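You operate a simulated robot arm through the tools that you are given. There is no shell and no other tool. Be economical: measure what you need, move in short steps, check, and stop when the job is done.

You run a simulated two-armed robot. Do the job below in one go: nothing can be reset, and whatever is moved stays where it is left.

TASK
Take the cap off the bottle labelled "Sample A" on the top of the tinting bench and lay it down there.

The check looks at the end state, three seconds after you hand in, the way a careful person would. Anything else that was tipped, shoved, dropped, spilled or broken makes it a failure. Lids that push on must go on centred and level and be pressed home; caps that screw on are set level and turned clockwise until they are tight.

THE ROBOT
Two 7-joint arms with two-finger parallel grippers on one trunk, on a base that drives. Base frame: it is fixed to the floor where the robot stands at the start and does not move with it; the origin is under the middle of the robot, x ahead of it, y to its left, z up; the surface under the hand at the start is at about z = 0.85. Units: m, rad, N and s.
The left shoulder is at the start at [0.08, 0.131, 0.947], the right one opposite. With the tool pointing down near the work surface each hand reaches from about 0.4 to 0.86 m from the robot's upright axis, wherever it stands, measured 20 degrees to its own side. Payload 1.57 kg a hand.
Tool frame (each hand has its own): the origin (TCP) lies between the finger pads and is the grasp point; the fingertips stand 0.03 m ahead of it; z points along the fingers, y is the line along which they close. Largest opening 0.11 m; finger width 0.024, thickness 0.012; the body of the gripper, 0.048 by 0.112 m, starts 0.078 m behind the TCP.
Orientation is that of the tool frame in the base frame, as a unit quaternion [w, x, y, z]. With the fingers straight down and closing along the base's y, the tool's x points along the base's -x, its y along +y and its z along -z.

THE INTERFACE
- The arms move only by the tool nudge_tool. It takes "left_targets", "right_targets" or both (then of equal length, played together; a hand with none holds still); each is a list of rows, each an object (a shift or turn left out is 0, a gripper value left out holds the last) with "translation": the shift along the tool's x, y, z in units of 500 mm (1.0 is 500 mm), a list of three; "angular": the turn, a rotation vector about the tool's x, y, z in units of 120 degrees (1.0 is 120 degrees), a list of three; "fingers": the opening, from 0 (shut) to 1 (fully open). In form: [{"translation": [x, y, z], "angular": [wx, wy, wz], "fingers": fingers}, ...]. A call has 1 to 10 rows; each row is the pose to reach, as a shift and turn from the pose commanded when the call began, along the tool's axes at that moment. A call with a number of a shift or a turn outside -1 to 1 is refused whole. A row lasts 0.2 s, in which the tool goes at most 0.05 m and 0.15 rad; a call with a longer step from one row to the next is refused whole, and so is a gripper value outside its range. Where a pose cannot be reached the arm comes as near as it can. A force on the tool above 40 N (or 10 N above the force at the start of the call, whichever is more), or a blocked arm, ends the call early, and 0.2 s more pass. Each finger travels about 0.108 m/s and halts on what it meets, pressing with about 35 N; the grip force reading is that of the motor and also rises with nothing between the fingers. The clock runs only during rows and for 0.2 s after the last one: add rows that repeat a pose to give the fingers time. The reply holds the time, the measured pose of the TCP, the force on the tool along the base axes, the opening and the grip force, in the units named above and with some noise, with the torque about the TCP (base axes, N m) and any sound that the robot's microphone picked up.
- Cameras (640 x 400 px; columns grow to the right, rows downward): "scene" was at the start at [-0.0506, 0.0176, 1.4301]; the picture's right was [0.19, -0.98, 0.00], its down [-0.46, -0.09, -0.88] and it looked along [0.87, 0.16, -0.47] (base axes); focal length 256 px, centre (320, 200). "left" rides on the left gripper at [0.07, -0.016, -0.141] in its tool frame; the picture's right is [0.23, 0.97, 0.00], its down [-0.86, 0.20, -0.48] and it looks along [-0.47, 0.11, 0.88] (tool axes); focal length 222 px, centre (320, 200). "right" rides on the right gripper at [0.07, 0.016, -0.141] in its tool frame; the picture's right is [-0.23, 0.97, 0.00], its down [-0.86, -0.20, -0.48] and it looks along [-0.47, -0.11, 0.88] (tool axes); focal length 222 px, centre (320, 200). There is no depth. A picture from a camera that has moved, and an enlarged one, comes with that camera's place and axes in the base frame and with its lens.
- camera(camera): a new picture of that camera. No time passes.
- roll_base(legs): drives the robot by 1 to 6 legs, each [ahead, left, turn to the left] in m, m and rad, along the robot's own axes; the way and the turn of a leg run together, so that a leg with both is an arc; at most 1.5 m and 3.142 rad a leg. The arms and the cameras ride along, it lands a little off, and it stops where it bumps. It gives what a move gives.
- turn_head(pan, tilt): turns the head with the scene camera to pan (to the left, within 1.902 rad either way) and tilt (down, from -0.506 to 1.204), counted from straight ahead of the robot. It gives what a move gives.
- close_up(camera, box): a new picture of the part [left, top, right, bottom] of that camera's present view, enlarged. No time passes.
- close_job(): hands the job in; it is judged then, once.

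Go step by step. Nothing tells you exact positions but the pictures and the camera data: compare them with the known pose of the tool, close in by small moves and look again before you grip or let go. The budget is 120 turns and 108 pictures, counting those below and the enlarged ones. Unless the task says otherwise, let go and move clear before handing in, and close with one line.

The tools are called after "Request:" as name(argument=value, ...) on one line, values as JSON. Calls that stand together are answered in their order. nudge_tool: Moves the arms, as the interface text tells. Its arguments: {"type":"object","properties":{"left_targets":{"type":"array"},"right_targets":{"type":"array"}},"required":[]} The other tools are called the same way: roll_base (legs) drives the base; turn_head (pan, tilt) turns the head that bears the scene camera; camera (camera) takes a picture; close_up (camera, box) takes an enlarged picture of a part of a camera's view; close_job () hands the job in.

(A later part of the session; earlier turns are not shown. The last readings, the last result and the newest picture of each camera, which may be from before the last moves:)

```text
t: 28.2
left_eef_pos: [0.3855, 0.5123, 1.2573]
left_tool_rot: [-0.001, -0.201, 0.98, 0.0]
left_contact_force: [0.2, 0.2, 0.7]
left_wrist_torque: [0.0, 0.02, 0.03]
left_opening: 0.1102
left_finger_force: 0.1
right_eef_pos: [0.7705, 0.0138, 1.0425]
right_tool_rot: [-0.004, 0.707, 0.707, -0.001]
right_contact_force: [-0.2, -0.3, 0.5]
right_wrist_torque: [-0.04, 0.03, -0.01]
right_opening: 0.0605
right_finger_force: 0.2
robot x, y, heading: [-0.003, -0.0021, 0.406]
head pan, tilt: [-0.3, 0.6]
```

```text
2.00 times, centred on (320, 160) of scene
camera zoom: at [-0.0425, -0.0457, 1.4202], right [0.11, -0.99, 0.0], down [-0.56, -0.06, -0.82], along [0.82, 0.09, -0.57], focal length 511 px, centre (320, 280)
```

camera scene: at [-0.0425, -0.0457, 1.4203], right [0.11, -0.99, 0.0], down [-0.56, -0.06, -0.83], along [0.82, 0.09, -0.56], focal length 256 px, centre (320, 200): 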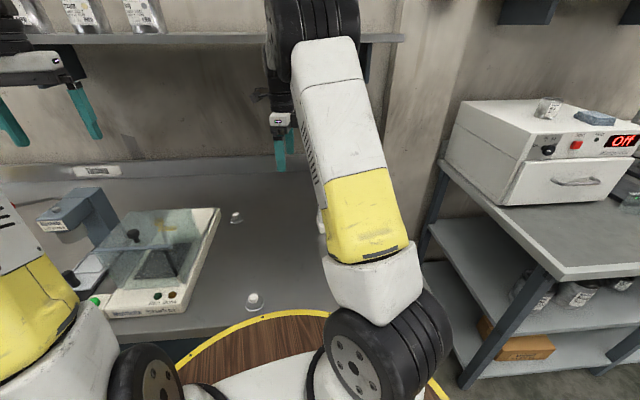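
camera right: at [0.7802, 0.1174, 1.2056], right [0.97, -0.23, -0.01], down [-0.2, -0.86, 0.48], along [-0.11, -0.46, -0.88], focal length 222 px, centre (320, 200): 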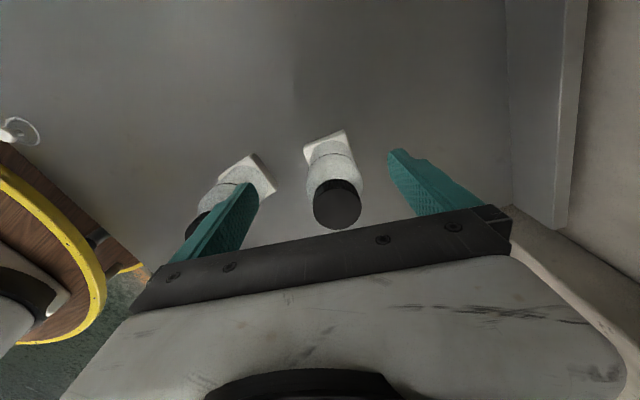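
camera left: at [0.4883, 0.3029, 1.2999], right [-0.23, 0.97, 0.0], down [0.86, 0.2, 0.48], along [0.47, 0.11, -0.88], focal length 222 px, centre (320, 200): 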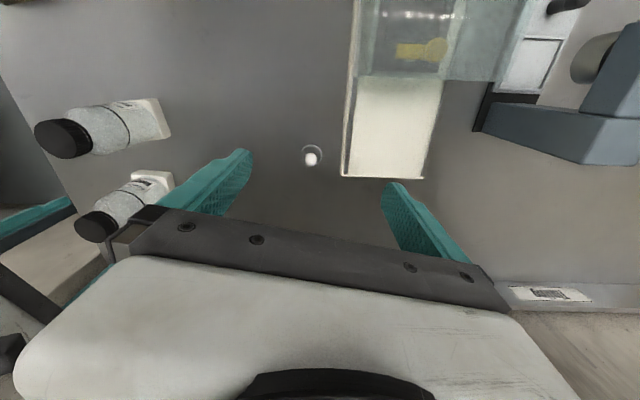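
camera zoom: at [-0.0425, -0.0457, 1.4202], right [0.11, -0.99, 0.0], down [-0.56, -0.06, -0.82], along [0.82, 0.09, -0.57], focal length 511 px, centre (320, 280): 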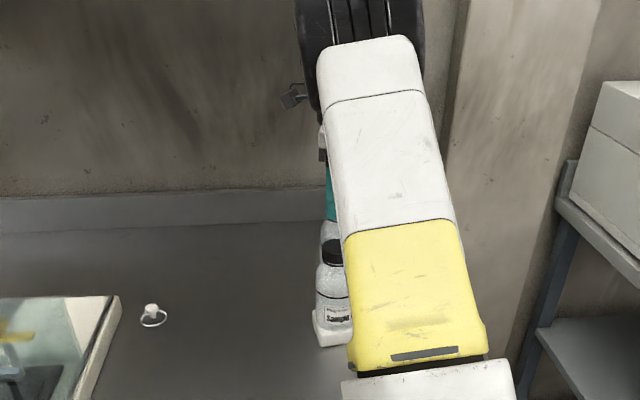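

Well centred. Cap top is 9 mm below the TCP and the fingertips are just above the cap's lower rim. I grip now.

Request:
nudge_tool(right_targets=[{"fingers": 0.45}, {"fingers": 0.35}, {"fingers": 0.2}, {"fingers": 0.2}])

Request:
close_up(camera="right", box=[220, 100, 420, 225])

```text
t: 29.2
left_eef_pos: [0.3855, 0.5125, 1.2569]
left_tool_rot: [0.0, -0.201, 0.98, 0.0]
left_contact_force: [0.7, -0.3, 0.0]
left_wrist_torque: [-0.01, -0.02, -0.01]
left_opening: 0.1101
left_finger_force: 0.1
right_eef_pos: [0.77, 0.0137, 1.0422]
right_tool_rot: [-0.003, 0.706, 0.708, -0.001]
right_contact_force: [0.2, -0.9, 0.2]
right_wrist_torque: [-0.01, 0.02, -0.01]
right_opening: 0.0461
right_finger_force: 35.6
robot x, y, heading: [-0.0009, -0.0024, 0.411]
head pan, tilt: [-0.3, 0.6]
```

```text
3.20 times, centred on (320, 162) of right
camera zoom: at [0.787, 0.0827, 1.1828], right [0.97, -0.23, -0.01], down [-0.2, -0.86, 0.48], along [-0.11, -0.46, -0.88], focal length 711 px, centre (320, 320)
```

zoom: 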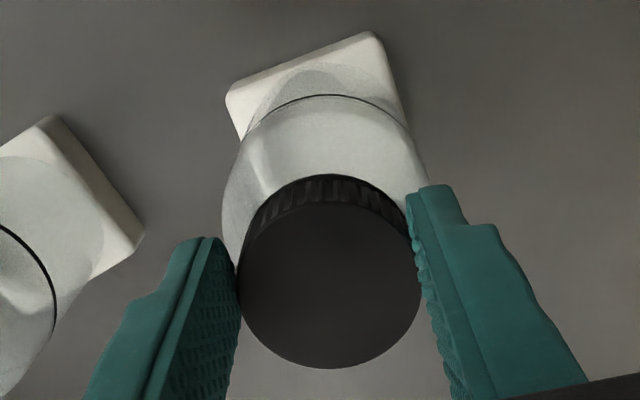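

Gripped (46 mm). I turn counter-clockwise a little and check torque and whether the bottle turns along.

Request:
nudge_tool(right_targets=[{"angular": [0, 0, -0.05]}, {"angular": [0, 0, -0.1]}, {"angular": [0, 0, -0.15]}])

Request:
close_up(camera="right", box=[220, 100, 420, 225])

```text
t: 30.0
left_eef_pos: [0.3851, 0.5126, 1.256]
left_tool_rot: [-0.001, -0.201, 0.98, -0.001]
left_contact_force: [-0.7, -0.4, 0.2]
left_wrist_torque: [0.03, -0.02, -0.04]
left_opening: 0.11
left_finger_force: 0.0
right_eef_pos: [0.7706, 0.0135, 1.0416]
right_tool_rot: [-0.003, 0.587, 0.81, -0.001]
right_contact_force: [-0.1, -3.3, 8.6]
right_wrist_torque: [-0.25, 0.13, -0.05]
right_opening: 0.0458
right_finger_force: 35.0
robot x, y, heading: [0.0006, 0.0007, 0.409]
head pan, tilt: [-0.3, 0.6]
```

```text
3.20 times, centred on (320, 162) of right
camera zoom: at [0.7648, 0.0849, 1.1823], right [1.0, 0.09, 0.0], down [0.08, -0.88, 0.48], along [0.04, -0.47, -0.88], focal length 711 px, centre (320, 320)
```

zoom: 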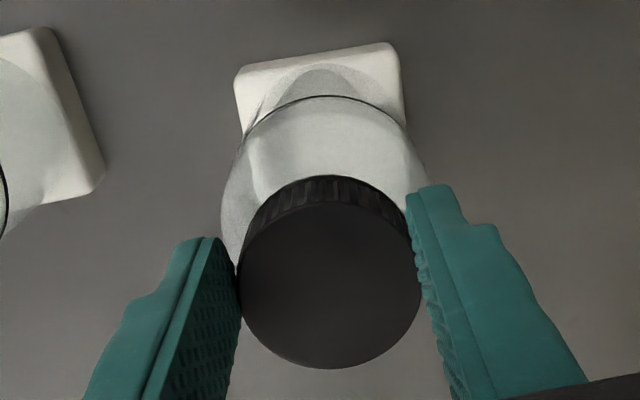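

The cap turns while the bottle and holder stay put, and the cap presses upward (8.6 N) as it rises on its thread. I keep turning with a slight lift.

Request:
nudge_tool(right_targets=[{"translation": [0, 0, -0.001], "angular": [0, 0, -0.07]}, {"translation": [0, 0, -0.0014], "angular": [0, 0, -0.14]}, {"translation": [0, 0, -0.0017], "angular": [0, 0, -0.21]}, {"translation": [0, 0, -0.002], "angular": [0, 0, -0.28]}, {"translation": [0, 0, -0.0023], "angular": [0, 0, -0.35]}, {"translation": [0, 0, -0.0026], "angular": [0, 0, -0.42]}])

Request:
camera(camera="right")

```text
t: 31.4
left_eef_pos: [0.3843, 0.513, 1.2567]
left_tool_rot: [-0.001, -0.201, 0.98, 0.0]
left_contact_force: [-0.4, 0.7, 0.4]
left_wrist_torque: [-0.01, -0.01, 0.01]
left_opening: 0.1104
left_finger_force: 0.1
right_eef_pos: [0.7705, 0.0143, 1.042]
right_tool_rot: [-0.003, 0.186, 0.983, 0.001]
right_contact_force: [-1.2, -1.3, 7.5]
right_wrist_torque: [-0.08, -0.01, -0.02]
right_opening: 0.0454
right_finger_force: 34.7
robot x, y, heading: [-0.0041, -0.003, 0.41]
head pan, tilt: [-0.3, 0.6]
```

```text
70 pictures are left
camera right: at [0.7123, 0.0545, 1.1828], right [0.57, 0.82, 0.0], down [0.73, -0.5, 0.47], along [0.39, -0.27, -0.88], focal length 222 px, centre (320, 200)
```

right: 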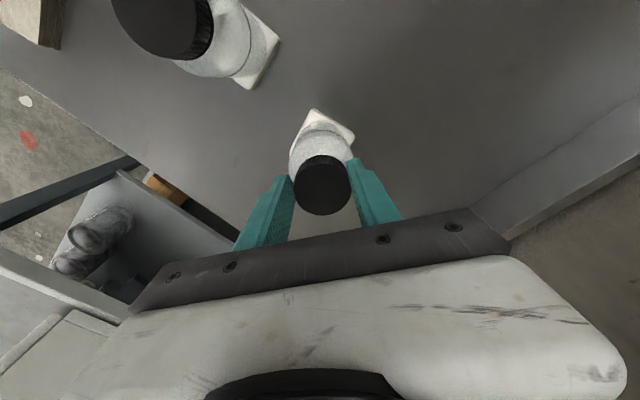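

Going well: steady 7–8 N upward force and low torque. I continue the turn.

Request:
nudge_tool(right_targets=[{"translation": [0, 0, -0.0008], "angular": [0, 0, -0.07]}, {"translation": [0, 0, -0.0012], "angular": [0, 0, -0.14]}, {"translation": [0, 0, -0.0016], "angular": [0, 0, -0.21]}, {"translation": [0, 0, -0.002], "angular": [0, 0, -0.28]}, {"translation": [0, 0, -0.0024], "angular": [0, 0, -0.35]}, {"translation": [0, 0, -0.0028], "angular": [0, 0, -0.42]}, {"translation": [0, 0, -0.0032], "angular": [0, 0, -0.49]}, {"translation": [0, 0, -0.0036], "angular": [0, 0, -0.56]}, {"translation": [0, 0, -0.004], "angular": [0, 0, -0.63]}, {"translation": [0, 0, -0.0044], "angular": [0, 0, -0.7]}])

Request:
camera(camera="right")

```text
t: 33.6
left_eef_pos: [0.3855, 0.5118, 1.2569]
left_tool_rot: [0.0, -0.201, 0.98, 0.0]
left_contact_force: [-0.3, -0.1, -0.7]
left_wrist_torque: [0.01, -0.02, 0.0]
left_opening: 0.11
left_finger_force: 0.1
right_eef_pos: [0.7708, 0.0151, 1.0439]
right_tool_rot: [-0.002, -0.52, 0.854, 0.003]
right_contact_force: [-0.2, 0.0, -0.6]
right_wrist_torque: [0.0, 0.0, 0.0]
right_opening: 0.0455
right_finger_force: 35.0
robot x, y, heading: [-0.001, -0.0024, 0.408]
head pan, tilt: [-0.3, 0.6]
```

```text
69 pictures are left
camera right: at [0.7248, -0.0407, 1.1847], right [-0.76, 0.65, 0.01], down [0.57, 0.67, 0.48], along [0.31, 0.37, -0.88], focal length 222 px, centre (320, 200)
```

right: 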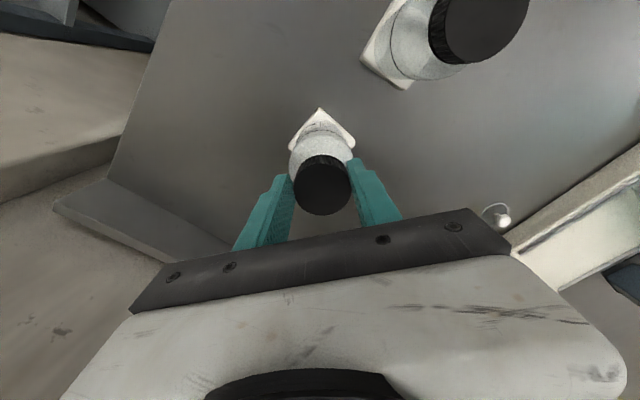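

The force has dropped to zero after about 150° of turning, so the thread may be free. I test with a gentle 4 mm lift.

Request:
nudge_tool(right_targets=[{"translation": [0, 0, -0.003]}, {"translation": [0, 0, -0.006]}, {"translation": [0, 0, -0.008]}])

Request:
close_up(camera="right", box=[220, 100, 420, 225])

```text
t: 34.4
left_eef_pos: [0.3835, 0.5126, 1.2578]
left_tool_rot: [-0.001, -0.201, 0.98, 0.0]
left_contact_force: [0.0, -0.1, -0.2]
left_wrist_torque: [-0.02, -0.02, 0.05]
left_opening: 0.1099
left_finger_force: 0.1
right_eef_pos: [0.7703, 0.0142, 1.0488]
right_tool_rot: [-0.001, -0.519, 0.855, 0.003]
right_contact_force: [-0.2, 0.9, -1.0]
right_wrist_torque: [0.01, -0.01, 0.03]
right_opening: 0.0458
right_finger_force: 34.8
robot x, y, heading: [0.0017, 0.0007, 0.405]
head pan, tilt: [-0.3, 0.6]
```

```text
3.20 times, centred on (320, 162) of right
camera zoom: at [0.7243, -0.0409, 1.189], right [-0.76, 0.65, 0.01], down [0.58, 0.66, 0.48], along [0.31, 0.37, -0.88], focal length 711 px, centre (320, 320)
```

zoom: 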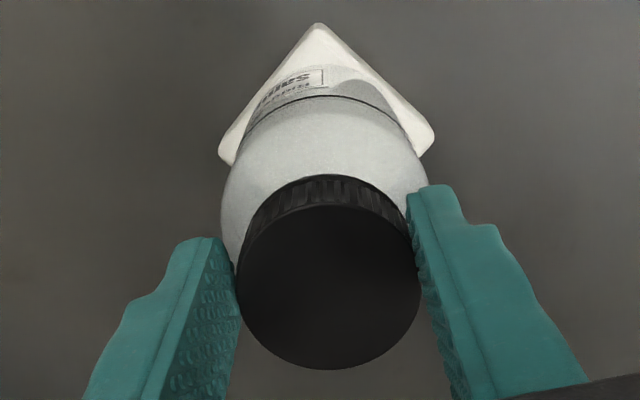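

It rises with no pull, which means it's free. I lift another 2 cm, watching for the shelf, and check that the bottle stays behind.

Request:
nudge_tool(right_targets=[{"translation": [0, 0, -0.015]}, {"translation": [0, 0, -0.03]}, {"translation": [0, 0, -0.044]}, {"translation": [0, 0, -0.044]}])

Request:
camera(camera="right")

Request:
close_up(camera="scene", box=[240, 60, 400, 260])

Request:
camera(camera="left")

```text
t: 35.4
left_eef_pos: [0.3848, 0.5119, 1.2561]
left_tool_rot: [0.0, -0.202, 0.979, 0.0]
left_contact_force: [0.2, 0.0, -0.8]
left_wrist_torque: [0.0, 0.02, 0.04]
left_opening: 0.1101
left_finger_force: 0.2
right_eef_pos: [0.7708, 0.0146, 1.0701]
right_tool_rot: [-0.002, -0.52, 0.854, 0.002]
right_contact_force: [0.0, 0.4, -0.6]
right_wrist_torque: [0.01, -0.03, 0.01]
right_opening: 0.0462
right_finger_force: 34.7
robot x, y, heading: [-0.0039, 0.0001, 0.411]
head pan, tilt: [-0.3, 0.6]
```

```text
67 pictures are left
camera right: at [0.7244, -0.0402, 1.2108], right [-0.76, 0.65, 0.01], down [0.57, 0.66, 0.48], along [0.31, 0.37, -0.88], focal length 222 px, centre (320, 200)
```

right: 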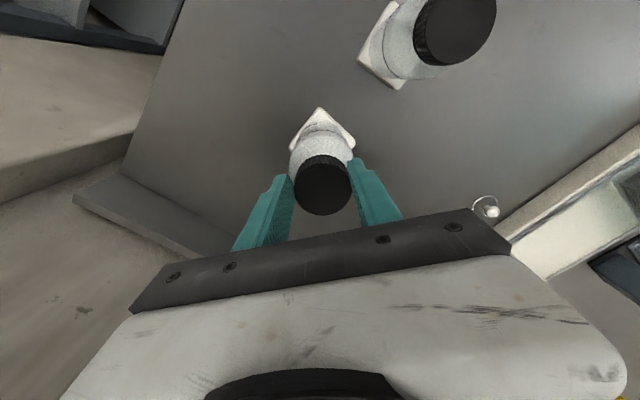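

```text
2.00 times, centred on (320, 160) of scene
camera zoom: at [-0.0425, -0.0457, 1.4202], right [0.11, -0.99, 0.0], down [-0.56, -0.06, -0.82], along [0.82, 0.09, -0.57], focal length 511 px, centre (320, 280)
```

zoom: 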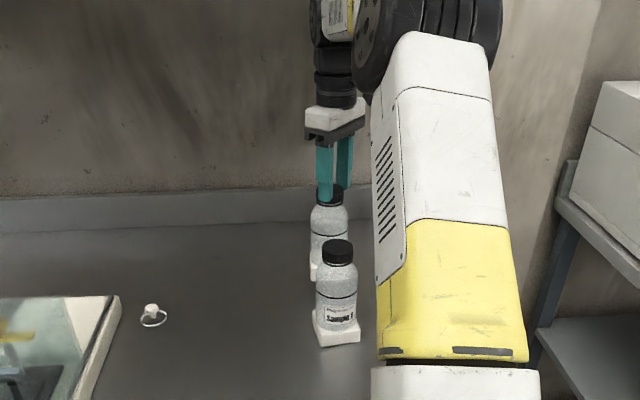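

```text
65 pictures are left
camera left: at [0.3278, 0.4682, 1.3979], right [-0.59, 0.81, 0.0], down [0.71, 0.52, 0.48], along [0.38, 0.28, -0.88], focal length 222 px, centre (320, 200)
```

left: 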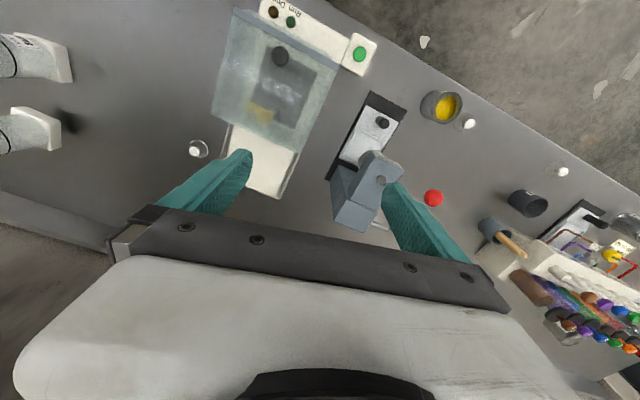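

The holder's size in the wrist view hasn't shrunk and the left view shows a detached shadow, so bottle and holder came up with the cap, and they turned with it during the last 84°. I turn back clockwise 84° in the air to restore the bottle's orientation, then verify before setting it down.

Request:
nudge_tool(right_targets=[{"angular": [0, 0, 0.07]}, {"angular": [0, 0, 0.14]}, {"angular": [0, 0, 0.21]}, {"angular": [0, 0, 0.28]}, {"angular": [0, 0, 0.35]}, {"angular": [0, 0, 0.42]}, {"angular": [0, 0, 0.49]}, {"angular": [0, 0, 0.56]}, {"angular": [0, 0, 0.63]}, {"angular": [0, 0, 0.7]}])

Request:
close_up(camera="right", box=[220, 75, 420, 200])

Request:
close_up(camera="left", box=[0, 0, 160, 180])

Request:
close_up(camera="scene", box=[280, 130, 360, 230])

```text
t: 37.6
left_eef_pos: [0.3851, 0.5123, 1.2572]
left_tool_rot: [0.0, -0.201, 0.979, 0.0]
left_contact_force: [-0.7, 0.5, 0.5]
left_wrist_torque: [0.0, 0.04, -0.03]
left_opening: 0.1101
left_finger_force: 0.0
right_eef_pos: [0.7695, 0.0146, 1.0694]
right_tool_rot: [-0.004, 0.188, 0.982, 0.0]
right_contact_force: [0.0, 0.0, -1.1]
right_wrist_torque: [-0.03, 0.02, 0.04]
right_opening: 0.046
right_finger_force: 34.5
robot x, y, heading: [-0.0023, -0.0004, 0.411]
head pan, tilt: [-0.3, 0.6]
```

```text
3.20 times, centred on (320, 138) of right
camera zoom: at [0.712, 0.0551, 1.2107], right [0.57, 0.82, 0.0], down [0.72, -0.5, 0.47], along [0.39, -0.27, -0.88], focal length 711 px, centre (320, 400)
```

zoom: 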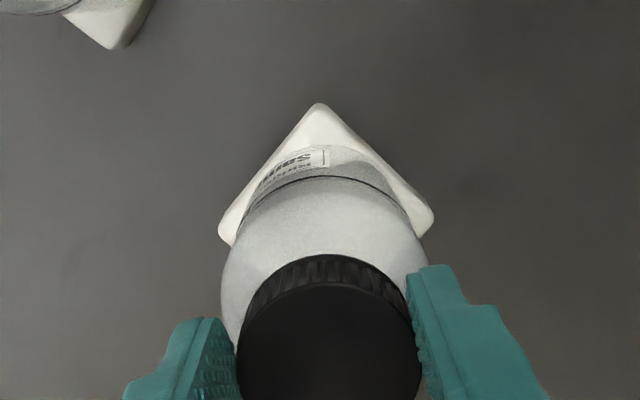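

```text
2.22 times, centred on (80, 90) of left
camera zoom: at [0.3279, 0.4682, 1.3979], right [-0.59, 0.81, 0.0], down [0.71, 0.52, 0.48], along [0.38, 0.28, -0.88], focal length 494 px, centre (853, 444)
```

zoom: 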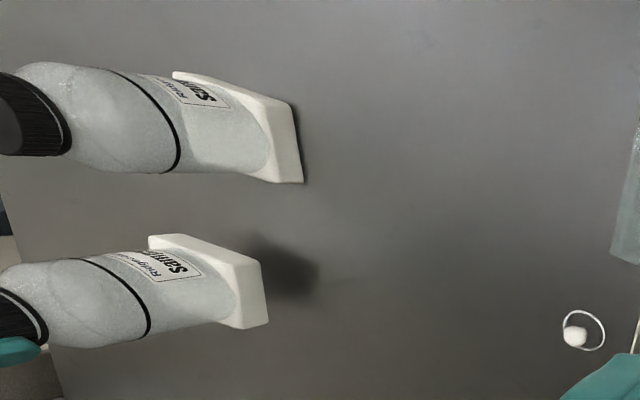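

```text
4.00 times, centred on (320, 180) of scene
camera zoom: at [-0.0424, -0.0457, 1.4202], right [0.11, -0.99, 0.0], down [-0.56, -0.06, -0.82], along [0.82, 0.09, -0.57], focal length 1023 px, centre (320, 280)
```

zoom: 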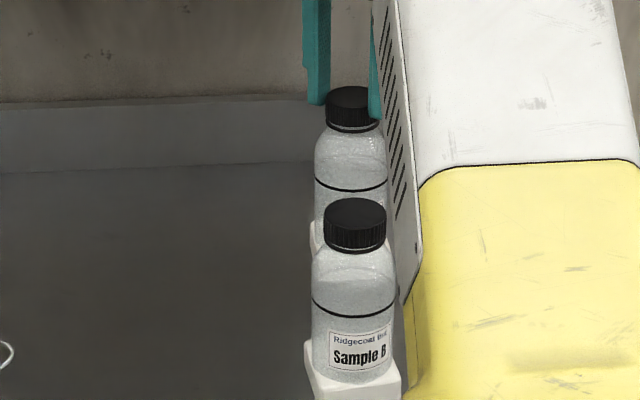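

Confirmed: it hangs above its shadow, and its orientation again matches Sample B's. I lower it back to the height where it stood.

Request:
nudge_tool(right_targets=[{"translation": [0, 0, 0.015]}, {"translation": [0, 0, 0.03]}, {"translation": [0, 0, 0.042]}, {"translation": [0, 0, 0.048]}, {"translation": [0, 0, 0.052]}, {"translation": [0, 0, 0.0545]}, {"translation": [0, 0, 0.0545]}])

Request:
close_up(camera="left", box=[0, 0, 160, 180])

```text
t: 39.2
left_eef_pos: [0.3847, 0.5115, 1.2573]
left_tool_rot: [0.0, -0.201, 0.98, 0.0]
left_contact_force: [0.4, 0.3, 0.0]
left_wrist_torque: [-0.01, 0.0, 0.03]
left_opening: 0.11
left_finger_force: 0.2
right_eef_pos: [0.7706, 0.0149, 1.0434]
right_tool_rot: [-0.004, 0.188, 0.982, 0.001]
right_contact_force: [-0.8, 0.2, 1.3]
right_wrist_torque: [0.0, 0.03, 0.03]
right_opening: 0.046
right_finger_force: 34.8
robot x, y, heading: [-0.0021, -0.0036, 0.408]
head pan, tilt: [-0.3, 0.6]
```

```text
2.22 times, centred on (80, 90) of left
camera zoom: at [0.3278, 0.4682, 1.3979], right [-0.59, 0.81, 0.0], down [0.71, 0.52, 0.48], along [0.38, 0.28, -0.88], focal length 494 px, centre (853, 444)
```

zoom: 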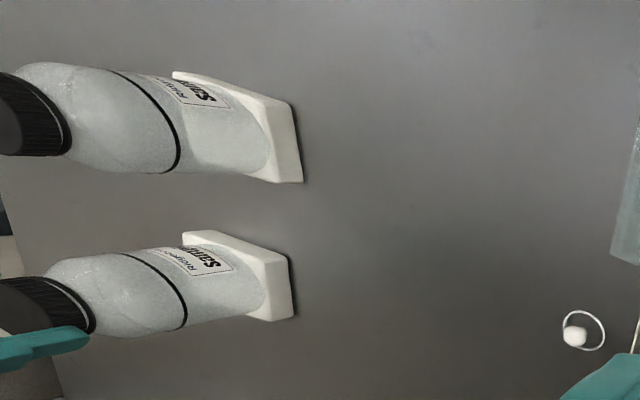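

It is back down, just touching. I press down lightly so bench friction holds the bottle, then turn counter-clockwise without lifting.

Request:
nudge_tool(right_targets=[{"translation": [0, 0, 0.002]}, {"translation": [0, 0, 0.003]}, {"translation": [0, 0, 0.003], "angular": [0, 0, -0.06]}, {"translation": [0, 0, 0.003], "angular": [0, 0, -0.12]}, {"translation": [0, 0, 0.003], "angular": [0, 0, -0.18]}])

Request:
close_up(camera="left", box=[0, 0, 160, 180])

Request:
close_up(camera="right", box=[220, 100, 420, 225])

```text
t: 40.4
left_eef_pos: [0.385, 0.512, 1.2564]
left_tool_rot: [-0.001, -0.201, 0.98, 0.0]
left_contact_force: [0.0, -0.2, -0.3]
left_wrist_torque: [0.0, 0.01, 0.01]
left_opening: 0.11
left_finger_force: 0.1
right_eef_pos: [0.7701, 0.0166, 1.0425]
right_tool_rot: [-0.002, -0.002, 1.0, 0.002]
right_contact_force: [0.4, -0.7, 5.2]
right_wrist_torque: [-0.15, 0.0, 0.01]
right_opening: 0.0455
right_finger_force: 35.2
robot x, y, heading: [0.0001, -0.0016, 0.406]
head pan, tilt: [-0.3, 0.6]
```

```text
2.22 times, centred on (80, 90) of left
camera zoom: at [0.3276, 0.4682, 1.3979], right [-0.59, 0.81, 0.0], down [0.71, 0.52, 0.48], along [0.38, 0.28, -0.88], focal length 494 px, centre (853, 444)
```

zoom: 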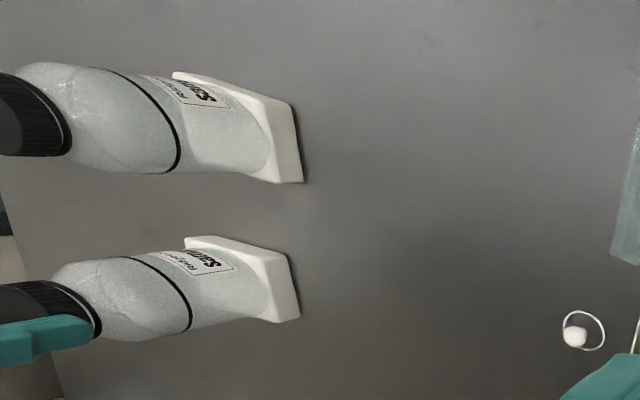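

```text
3.20 times, centred on (320, 162) of right
camera zoom: at [0.7004, 0.0309, 1.1831], right [0.22, 0.97, 0.0], down [0.86, -0.2, 0.47], along [0.46, -0.1, -0.88], focal length 711 px, centre (320, 320)
```

zoom: 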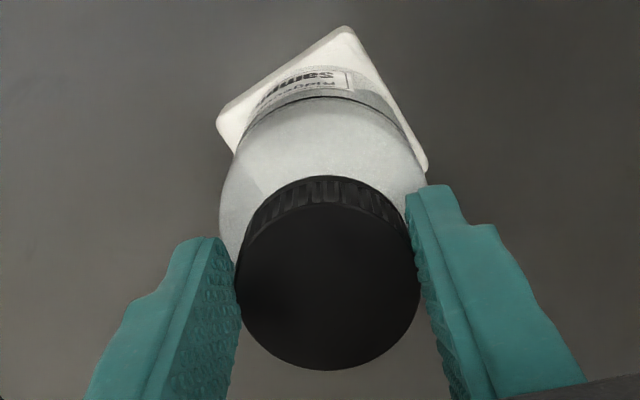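

The bottle stays put while the cap turns (force 5 N). I keep turning without lifting, tracking the force.

Request:
nudge_tool(right_targets=[{"translation": [0, 0, 0.002], "angular": [0, 0, -0.06]}, {"translation": [0, 0, 0.002], "angular": [0, 0, -0.12]}, {"translation": [0, 0, 0.002], "angular": [0, 0, -0.18]}, {"translation": [0, 0, 0.002], "angular": [0, 0, -0.24]}, {"translation": [0, 0, 0.002], "angular": [0, 0, -0.3]}])

Request:
close_up(camera="left", box=[0, 0, 160, 180])

```text
t: 41.6
left_eef_pos: [0.3854, 0.51, 1.258]
left_tool_rot: [0.0, -0.201, 0.98, 0.0]
left_contact_force: [-0.7, 0.3, 0.1]
left_wrist_torque: [0.03, 0.02, -0.03]
left_opening: 0.1101
left_finger_force: 0.1
right_eef_pos: [0.7712, 0.0174, 1.0417]
right_tool_rot: [0.0, -0.31, 0.951, 0.002]
right_contact_force: [6.3, -3.6, 27.6]
right_wrist_torque: [-0.16, -0.39, -0.05]
right_opening: 0.0462
right_finger_force: 35.2
robot x, y, heading: [-0.0016, -0.003, 0.405]
head pan, tilt: [-0.3, 0.6]
```

```text
2.22 times, centred on (80, 90) of left
camera zoom: at [0.3271, 0.468, 1.3981], right [-0.59, 0.81, 0.0], down [0.71, 0.52, 0.48], along [0.39, 0.28, -0.88], focal length 494 px, centre (853, 444)
```

zoom: 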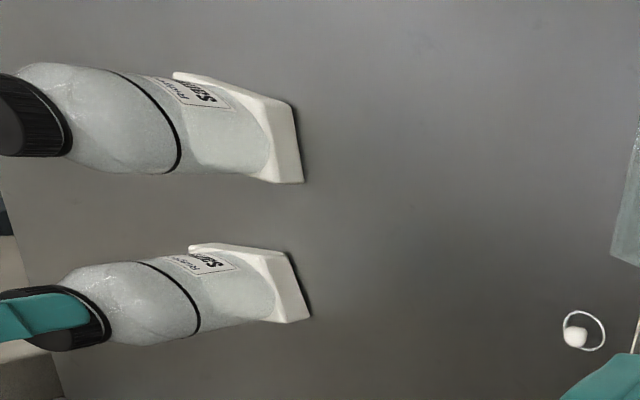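

The upward force rose to 28 N, so the cap really is climbing the thread. I ease up 1 mm and continue, reading the force.

Request:
nudge_tool(right_targets=[{"translation": [0, 0, -0.002]}, {"translation": [0, 0, -0.002]}])

Request:
nudge_tool(right_targets=[{"translation": [0, 0, -0.0005], "angular": [0, 0, -0.06]}, {"translation": [0, 0, -0.001], "angular": [0, 0, -0.12]}, {"translation": [0, 0, -0.0015], "angular": [0, 0, -0.18]}])

Request:
close_up(camera="left", box=[0, 0, 160, 180])

Request:
close_up(camera="right", box=[220, 100, 420, 225])

```text
t: 42.2
left_eef_pos: [0.3847, 0.5124, 1.2568]
left_tool_rot: [0.0, -0.2, 0.98, 0.0]
left_contact_force: [0.0, -0.9, 0.2]
left_wrist_torque: [0.03, 0.02, 0.02]
left_opening: 0.11
left_finger_force: 0.1
right_eef_pos: [0.7712, 0.0165, 1.0421]
right_tool_rot: [0.0, -0.31, 0.951, 0.003]
right_contact_force: [6.3, -1.4, 26.7]
right_wrist_torque: [0.1, -0.56, -0.08]
right_opening: 0.0463
right_finger_force: 35.0
robot x, y, heading: [-0.005, -0.0006, 0.411]
head pan, tilt: [-0.3, 0.6]
```

```text
t: 43.0
left_eef_pos: [0.384, 0.5121, 1.2576]
left_tool_rot: [0.0, -0.201, 0.98, 0.0]
left_contact_force: [1.1, 0.8, 0.2]
left_wrist_torque: [0.03, -0.03, -0.03]
left_opening: 0.1097
left_finger_force: 0.0
right_eef_pos: [0.7701, 0.015, 1.042]
right_tool_rot: [-0.002, -0.482, 0.876, 0.002]
right_contact_force: [6.0, 0.6, 22.1]
right_wrist_torque: [0.13, -0.5, -0.04]
right_opening: 0.0464
right_finger_force: 35.0
robot x, y, heading: [0.0008, 0.0007, 0.41]
head pan, tilt: [-0.3, 0.6]
```

```text
2.22 times, centred on (80, 90) of left
camera zoom: at [0.3272, 0.4683, 1.398], right [-0.59, 0.81, 0.0], down [0.71, 0.52, 0.48], along [0.39, 0.28, -0.88], focal length 494 px, centre (853, 444)
```

zoom: 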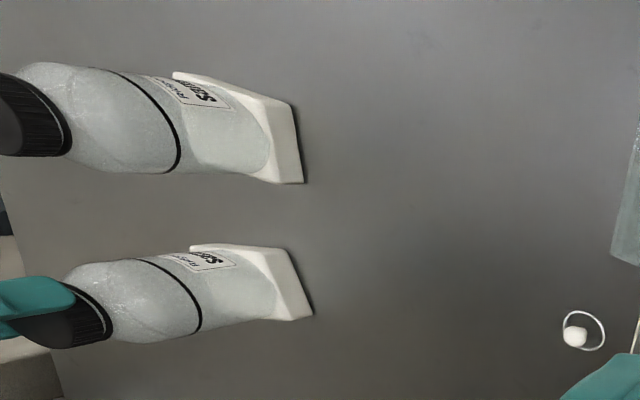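

```text
3.20 times, centred on (320, 162) of right
camera zoom: at [0.7191, -0.0359, 1.1826], right [-0.7, 0.71, 0.01], down [0.63, 0.62, 0.48], along [0.34, 0.34, -0.88], focal length 711 px, centre (320, 320)
```

zoom: 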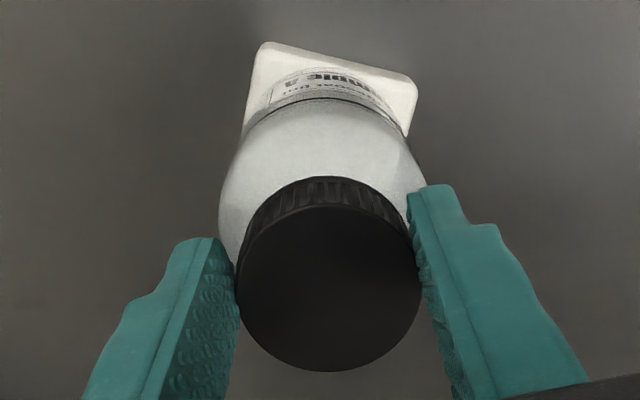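

The label now shows a different side relative to the tool, so the cap is unscrewing while the bottle hardly turns. I continue with slight relief.

Request:
nudge_tool(right_targets=[{"translation": [0, 0, -0.001], "angular": [0, 0, -0.06]}, {"translation": [0, 0, -0.0018], "angular": [0, 0, -0.12]}, {"translation": [0, 0, -0.0026], "angular": [0, 0, -0.18]}, {"translation": [0, 0, -0.0034], "angular": [0, 0, -0.24]}, {"translation": [0, 0, -0.0042], "angular": [0, 0, -0.3]}, {"translation": [0, 0, -0.005], "angular": [0, 0, -0.36]}])

Request:
close_up(camera="left", box=[0, 0, 160, 180])

Request:
close_up(camera="right", box=[220, 100, 420, 225])

```text
t: 44.4
left_eef_pos: [0.3842, 0.512, 1.2574]
left_tool_rot: [-0.001, -0.201, 0.98, 0.0]
left_contact_force: [0.5, -0.6, 0.8]
left_wrist_torque: [0.0, 0.0, 0.0]
left_opening: 0.1098
left_finger_force: 0.1
right_eef_pos: [0.7707, 0.0143, 1.0449]
right_tool_rot: [0.001, 0.771, -0.637, -0.003]
right_contact_force: [0.1, -0.2, 0.0]
right_wrist_torque: [0.0, -0.03, 0.01]
right_opening: 0.0462
right_finger_force: 34.8
robot x, y, heading: [-0.0028, -0.0004, 0.404]
head pan, tilt: [-0.3, 0.6]
```

```text
2.22 times, centred on (80, 90) of left
camera zoom: at [0.3278, 0.4682, 1.3979], right [-0.59, 0.81, 0.0], down [0.71, 0.52, 0.48], along [0.38, 0.28, -0.88], focal length 494 px, centre (853, 444)
```

zoom: 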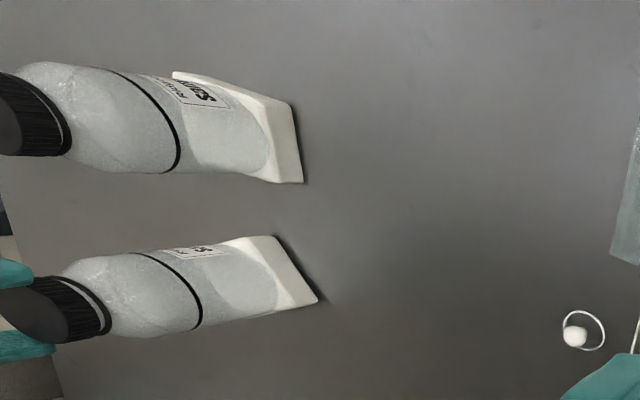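

```text
3.20 times, centred on (320, 162) of right
camera zoom: at [0.7681, -0.0576, 1.1844], right [-1.0, 0.04, 0.01], down [0.04, 0.88, 0.48], along [0.01, 0.48, -0.88], focal length 711 px, centre (320, 320)
```

zoom: 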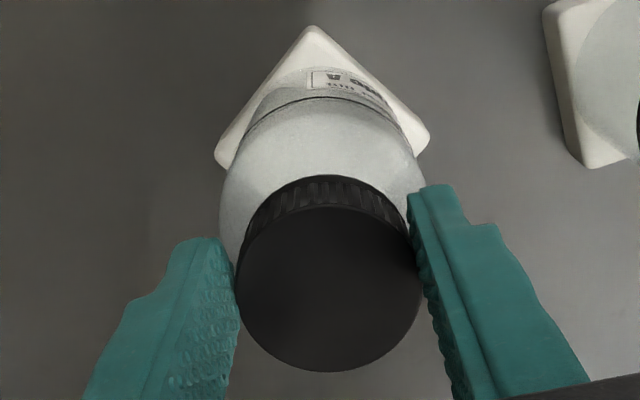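

The bottle came loose again and turned about 35° with the hand at the end. I lift 1 mm, turn back clockwise ~36° in the air to restore it, set it down with light pressure, and then I will regrip from a wound-up pose.

Request:
nudge_tool(right_targets=[{"translation": [0, 0, -0.003]}, {"translation": [0, 0, -0.003], "angular": [0, 0, 0.06]}, {"translation": [0, 0, -0.003], "angular": [0, 0, 0.12]}, {"translation": [0, 0, -0.003], "angular": [0, 0, 0.18]}, {"translation": [0, 0, -0.003], "angular": [0, 0, 0.24]}, {"translation": [0, 0, -0.003], "angular": [0, 0, 0.3]}, {"translation": [0, 0, 0], "angular": [0, 0, 0.3]}, {"translation": [0, 0, 0.003], "angular": [0, 0, 0.3]}, {"translation": [0, 0, 0.003], "angular": [0, 0, 0.3]}])

Request:
close_up(camera="left", box=[0, 0, 160, 180])

Request:
close_up(camera="right", box=[220, 100, 420, 225])

```text
t: 46.4
left_eef_pos: [0.3848, 0.5114, 1.2563]
left_tool_rot: [-0.001, -0.201, 0.98, 0.0]
left_contact_force: [0.7, 0.0, -1.1]
left_wrist_torque: [0.0, 0.03, -0.03]
left_opening: 0.1101
left_finger_force: 0.1
right_eef_pos: [0.7707, 0.0133, 1.0422]
right_tool_rot: [-0.001, -0.536, 0.844, 0.002]
right_contact_force: [0.1, 0.4, -0.5]
right_wrist_torque: [0.01, 0.01, 0.0]
right_opening: 0.0463
right_finger_force: 35.0
robot x, y, heading: [-0.004, 0.004, 0.404]
head pan, tilt: [-0.3, 0.6]
```

```text
2.22 times, centred on (80, 90) of left
camera zoom: at [0.3278, 0.4682, 1.3979], right [-0.59, 0.81, 0.0], down [0.71, 0.52, 0.48], along [0.38, 0.28, -0.88], focal length 494 px, centre (853, 444)
```

zoom: 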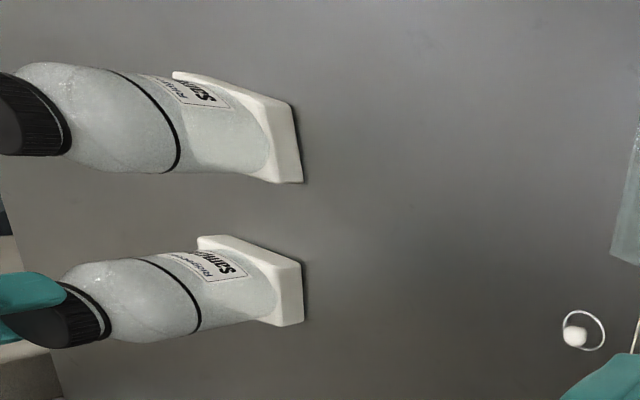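

```text
3.20 times, centred on (320, 162) of right
camera zoom: at [0.7266, -0.0428, 1.1837], right [-0.78, 0.62, 0.01], down [0.55, 0.69, 0.48], along [0.29, 0.38, -0.88], focal length 711 px, centre (320, 320)
```

zoom: 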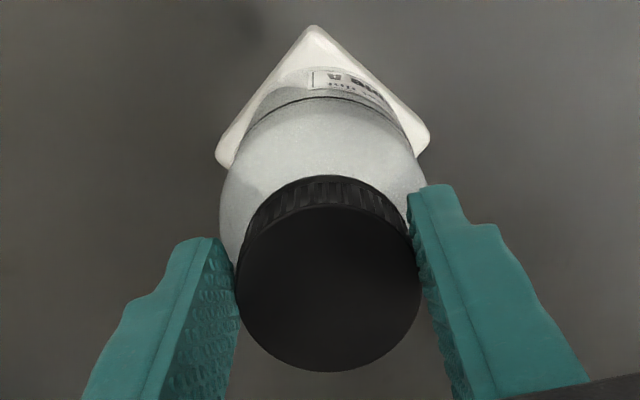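

The bottle is back in its original orientation. I lower until I feel contact, then open the fingers.

Request:
nudge_tool(right_targets=[{"translation": [0, 0, 0.001]}, {"translation": [0, 0, 0.002]}, {"translation": [0, 0, 0.002]}])

```text
t: 47.2
left_eef_pos: [0.3846, 0.5119, 1.2581]
left_tool_rot: [-0.001, -0.201, 0.98, 0.0]
left_contact_force: [0.9, -0.2, 0.1]
left_wrist_torque: [0.0, 0.02, -0.02]
left_opening: 0.1099
left_finger_force: 0.1
right_eef_pos: [0.7707, 0.0144, 1.0427]
right_tool_rot: [-0.002, -0.536, 0.844, 0.002]
right_contact_force: [0.7, 0.1, 4.3]
right_wrist_torque: [-0.11, 0.02, -0.04]
right_opening: 0.0465
right_finger_force: 34.7
robot x, y, heading: [-0.0013, -0.0035, 0.41]
head pan, tilt: [-0.3, 0.6]
```

Contact made (4 N). I open the fingers and rewind the wrist clockwise in two calls.

Request:
nudge_tool(right_targets=[{"fingers": 0.62}, {"fingers": 0.62}, {"angular": [0, 0, 0.07]}, {"angular": [0, 0, 0.14]}, {"angular": [0, 0, 0.21]}, {"angular": [0, 0, 0.28]}, {"angular": [0, 0, 0.35]}, {"angular": [0, 0, 0.42]}, {"angular": [0, 0, 0.49]}, {"angular": [0, 0, 0.56]}])

Request:
nudge_tool(right_targets=[{"angular": [0, 0, 0.07]}, {"angular": [0, 0, 0.14]}, {"angular": [0, 0, 0.21]}, {"angular": [0, 0, 0.28]}, {"angular": [0, 0, 0.35]}, {"angular": [0, 0, 0.42]}, {"angular": [0, 0, 0.49]}, {"angular": [0, 0, 0.56]}, {"angular": [0, 0, 0.63]}, {"angular": [0, 0, 0.7]}])

Request:
close_up(camera="left", box=[0, 0, 160, 180])

Request:
close_up(camera="right", box=[220, 100, 420, 225])

```text
t: 49.4
left_eef_pos: [0.3838, 0.5112, 1.2567]
left_tool_rot: [-0.001, -0.201, 0.98, 0.0]
left_contact_force: [-0.2, 0.0, 0.4]
left_wrist_torque: [-0.01, -0.02, -0.01]
left_opening: 0.11
left_finger_force: 0.0
right_eef_pos: [0.7705, 0.0147, 1.0433]
right_tool_rot: [-0.003, 0.022, 1.0, 0.002]
right_contact_force: [0.0, 0.7, -0.3]
right_wrist_torque: [0.0, 0.02, 0.06]
right_opening: 0.0681
right_finger_force: 0.0
robot x, y, heading: [0.0017, -0.001, 0.407]
head pan, tilt: [-0.3, 0.6]
```

```text
t: 51.6
left_eef_pos: [0.3853, 0.5122, 1.2569]
left_tool_rot: [-0.002, -0.201, 0.98, -0.001]
left_contact_force: [-0.3, 0.3, 0.0]
left_wrist_torque: [-0.03, 0.01, 0.01]
left_opening: 0.1098
left_finger_force: 0.1
right_eef_pos: [0.7698, 0.0148, 1.0418]
right_tool_rot: [-0.003, 0.685, 0.729, -0.001]
right_contact_force: [-0.2, 0.0, -0.3]
right_wrist_torque: [0.0, 0.02, -0.03]
right_opening: 0.0685
right_finger_force: 0.0
robot x, y, heading: [0.0003, -0.0029, 0.41]
head pan, tilt: [-0.3, 0.6]
```

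```text
2.22 times, centred on (80, 90) of left
camera zoom: at [0.3278, 0.4682, 1.3979], right [-0.59, 0.81, 0.0], down [0.71, 0.52, 0.48], along [0.38, 0.28, -0.88], focal length 494 px, centre (853, 444)
```

zoom: 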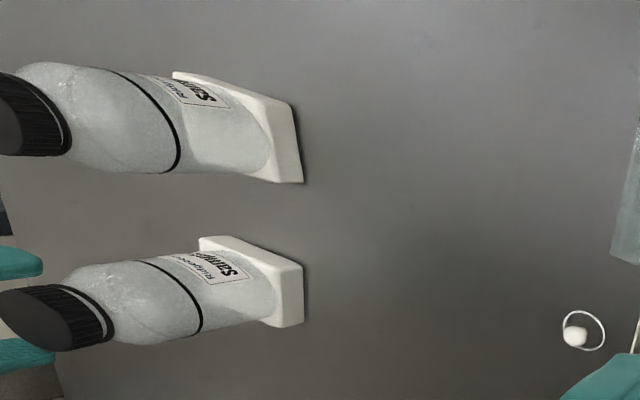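

```text
3.20 times, centred on (320, 162) of right
camera zoom: at [0.7828, 0.0849, 1.1826], right [0.99, -0.17, -0.01], down [-0.14, -0.87, 0.48], along [-0.09, -0.47, -0.88], focal length 711 px, centre (320, 320)
```

zoom: 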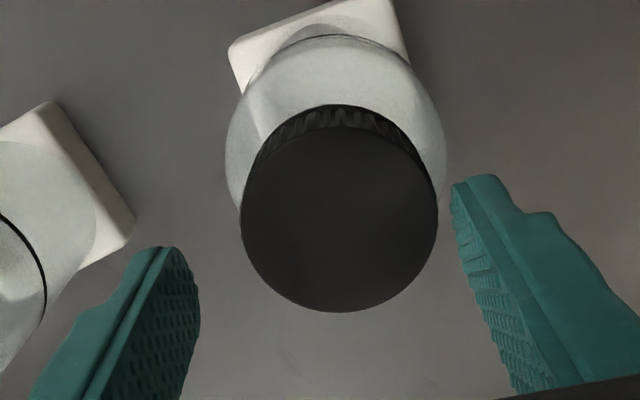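

Comparing the views shows that the true tool axis was about 8 mm off the cap centre when I gripped, which made the bottle wander, and that the grip was shallow (cap top nearer z≈1.02). I recentre on the cap and look before lowering 8 mm.

Request:
nudge_tool(right_targets=[{"translation": [0.014, 0.0106, 0]}, {"translation": [0.014, 0.0106, 0.016]}, {"translation": [0.014, 0.0106, 0.016]}])

Request:
close_up(camera="right", box=[220, 100, 420, 225])

Request:
close_up(camera="left", box=[0, 100, 80, 180])

```text
t: 52.4
left_eef_pos: [0.3855, 0.5116, 1.2577]
left_tool_rot: [0.0, -0.201, 0.98, 0.0]
left_contact_force: [0.3, -0.5, 0.5]
left_wrist_torque: [-0.03, 0.02, -0.01]
left_opening: 0.1101
left_finger_force: 0.1
right_eef_pos: [0.7734, 0.0231, 1.0343]
right_tool_rot: [-0.004, 0.685, 0.729, 0.0]
right_contact_force: [0.6, -0.4, -0.2]
right_wrist_torque: [-0.01, -0.01, -0.04]
right_opening: 0.0684
right_finger_force: 0.0
robot x, y, heading: [-0.0013, -0.0015, 0.405]
head pan, tilt: [-0.3, 0.6]
```

```text
3.20 times, centred on (320, 162) of right
camera zoom: at [0.7863, 0.093, 1.1744], right [0.99, -0.16, -0.01], down [-0.14, -0.87, 0.48], along [-0.08, -0.47, -0.88], focal length 711 px, centre (320, 320)
```

zoom: 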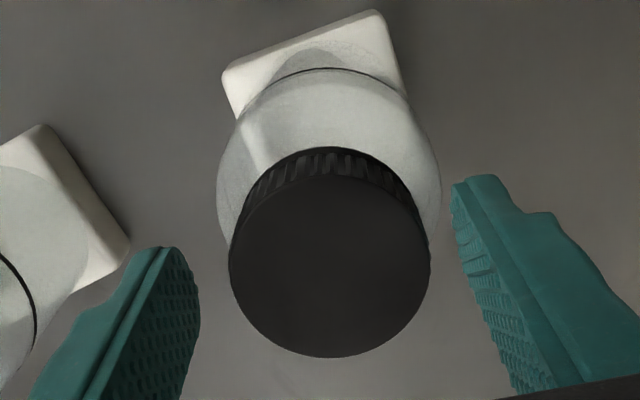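

```text
5.00 times, centred on (40, 140) of left
camera zoom: at [0.3278, 0.4682, 1.3979], right [-0.59, 0.81, 0.0], down [0.71, 0.52, 0.48], along [0.38, 0.28, -0.88], focal length 1111 px, centre (1720, 500)
```

zoom: 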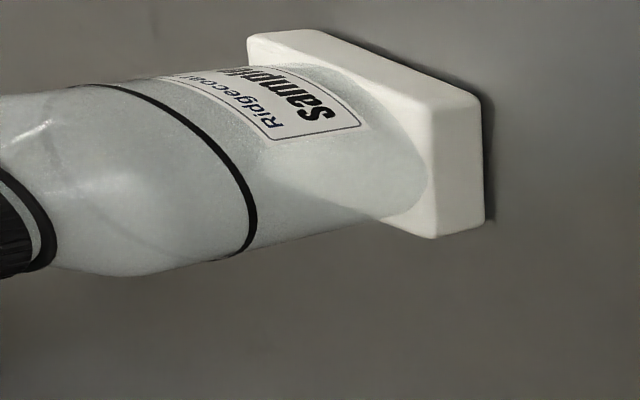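

Now centred within about 1 mm and deeper on the cap. I grip and lift 5 mm. If the bottle comes along, I shift it back to its original spot and set it down.

Request:
nudge_tool(right_targets=[{"fingers": 0.45}, {"fingers": 0.3}, {"fingers": 0.2}, {"fingers": 0.2}, {"translation": [0, 0, -0.005]}, {"translation": [0, 0, -0.01]}, {"translation": [0, 0, -0.01]}])

Request:
close_up(camera="left", box=[0, 60, 120, 180])

Request:
close_up(camera="right", box=[220, 100, 420, 225])

```text
t: 54.0
left_eef_pos: [0.3851, 0.512, 1.2569]
left_tool_rot: [0.0, -0.2, 0.98, 0.0]
left_contact_force: [-0.2, 0.4, -0.6]
left_wrist_torque: [-0.01, 0.03, -0.04]
left_opening: 0.1102
left_finger_force: 0.0
right_eef_pos: [0.7731, 0.0229, 1.0386]
right_tool_rot: [-0.003, 0.684, 0.729, 0.0]
right_contact_force: [-0.6, 0.0, -0.2]
right_wrist_torque: [-0.02, -0.03, 0.0]
right_opening: 0.047
right_finger_force: 34.9
robot x, y, heading: [-0.0025, 0.0028, 0.406]
head pan, tilt: [-0.3, 0.6]
```

```text
3.33 times, centred on (60, 120) of left
camera zoom: at [0.3278, 0.4682, 1.3979], right [-0.59, 0.81, 0.0], down [0.71, 0.52, 0.48], along [0.38, 0.28, -0.88], focal length 740 px, centre (1187, 467)
```

zoom: 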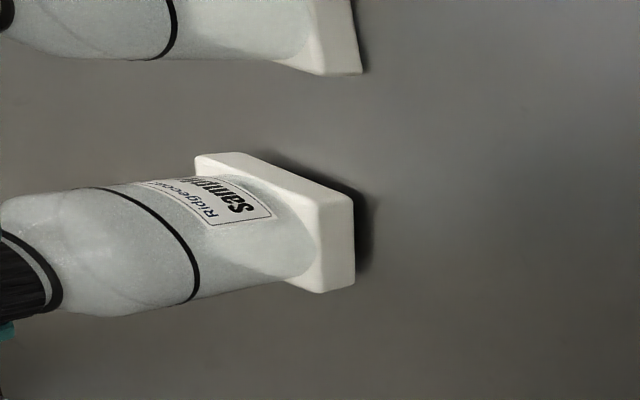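

```text
3.20 times, centred on (320, 162) of right
camera zoom: at [0.7861, 0.0925, 1.1795], right [0.99, -0.16, -0.01], down [-0.14, -0.87, 0.48], along [-0.08, -0.47, -0.88], focal length 711 px, centre (320, 320)
```

zoom: 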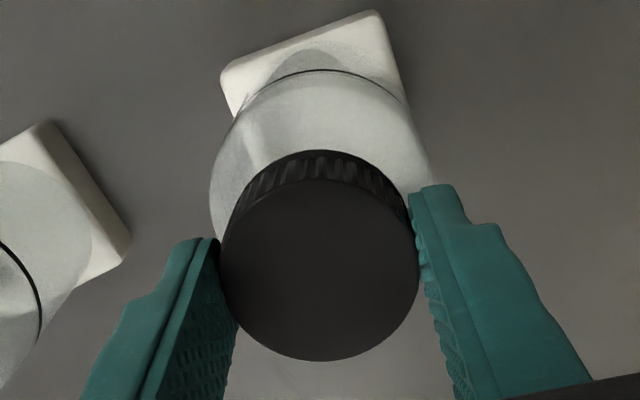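

It came up with the cap. I shift it back to its original spot and set it down with slight pressure.

Request:
nudge_tool(right_targets=[{"translation": [-0.015, -0.005, 0]}, {"translation": [-0.031, -0.008, 0]}, {"translation": [-0.031, -0.008, 0]}, {"translation": [-0.031, -0.008, 0.005]}, {"translation": [-0.031, -0.008, 0.009]}, {"translation": [-0.031, -0.008, 0.011]}, {"translation": [-0.031, -0.008, 0.012]}, {"translation": [-0.031, -0.008, 0.012]}])

Request:
close_up(camera="left", box=[0, 0, 160, 180])

```text
t: 55.8
left_eef_pos: [0.3853, 0.5123, 1.2565]
left_tool_rot: [-0.001, -0.202, 0.979, 0.0]
left_contact_force: [0.4, 0.2, 0.4]
left_wrist_torque: [0.01, -0.01, -0.02]
left_opening: 0.1101
left_finger_force: 0.1
right_eef_pos: [0.7735, 0.0065, 1.033]
right_tool_rot: [-0.002, 0.684, 0.73, 0.0]
right_contact_force: [0.4, 0.5, 9.4]
right_wrist_torque: [-0.07, 0.34, -0.07]
right_opening: 0.0472
right_finger_force: 35.3
robot x, y, heading: [-0.0009, 0.0001, 0.41]
head pan, tilt: [-0.3, 0.6]
```

```text
2.22 times, centred on (80, 90) of left
camera zoom: at [0.3275, 0.4682, 1.398], right [-0.59, 0.81, 0.0], down [0.71, 0.52, 0.48], along [0.38, 0.28, -0.88], focal length 494 px, centre (853, 444)
```

zoom: 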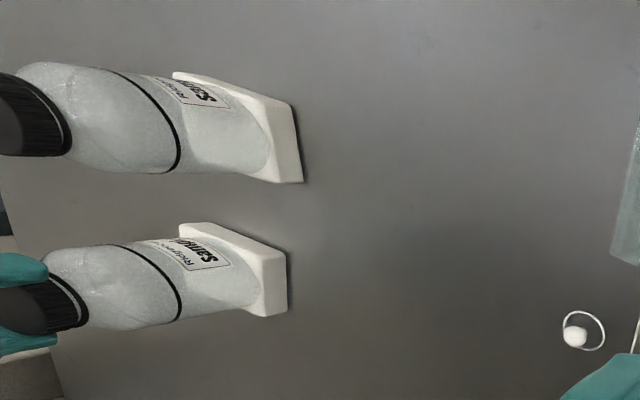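

Set down, 9 N pressed. Now I turn counter-clockwise in stages, keeping downward pressure.

Request:
nudge_tool(right_targets=[{"angular": [0, 0, -0.07]}, {"angular": [0, 0, -0.14]}, {"angular": [0, 0, -0.21]}, {"angular": [0, 0, -0.28]}, {"angular": [0, 0, -0.35]}])

Request:
close_up(camera="left", box=[0, 0, 160, 180])

```text
t: 57.0
left_eef_pos: [0.3834, 0.512, 1.2564]
left_tool_rot: [-0.001, -0.201, 0.98, 0.001]
left_contact_force: [0.5, 0.4, -0.2]
left_wrist_torque: [0.01, -0.02, -0.02]
left_opening: 0.1101
left_finger_force: 0.0
right_eef_pos: [0.7726, 0.0078, 1.0322]
right_tool_rot: [-0.003, 0.377, 0.926, 0.0]
right_contact_force: [1.4, 0.9, 8.0]
right_wrist_torque: [-0.07, -0.01, 0.0]
right_opening: 0.0471
right_finger_force: 35.0
robot x, y, heading: [-0.0045, 0.0014, 0.409]
head pan, tilt: [-0.3, 0.6]
```

```text
2.22 times, centred on (80, 90) of left
camera zoom: at [0.3275, 0.4683, 1.3979], right [-0.59, 0.81, 0.0], down [0.71, 0.52, 0.48], along [0.38, 0.28, -0.88], focal length 494 px, centre (853, 444)
```

zoom: 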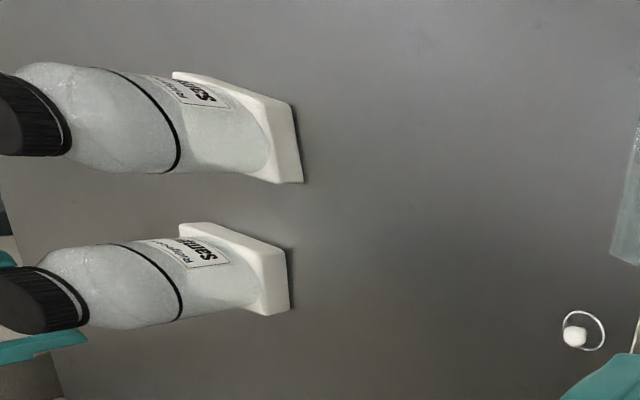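

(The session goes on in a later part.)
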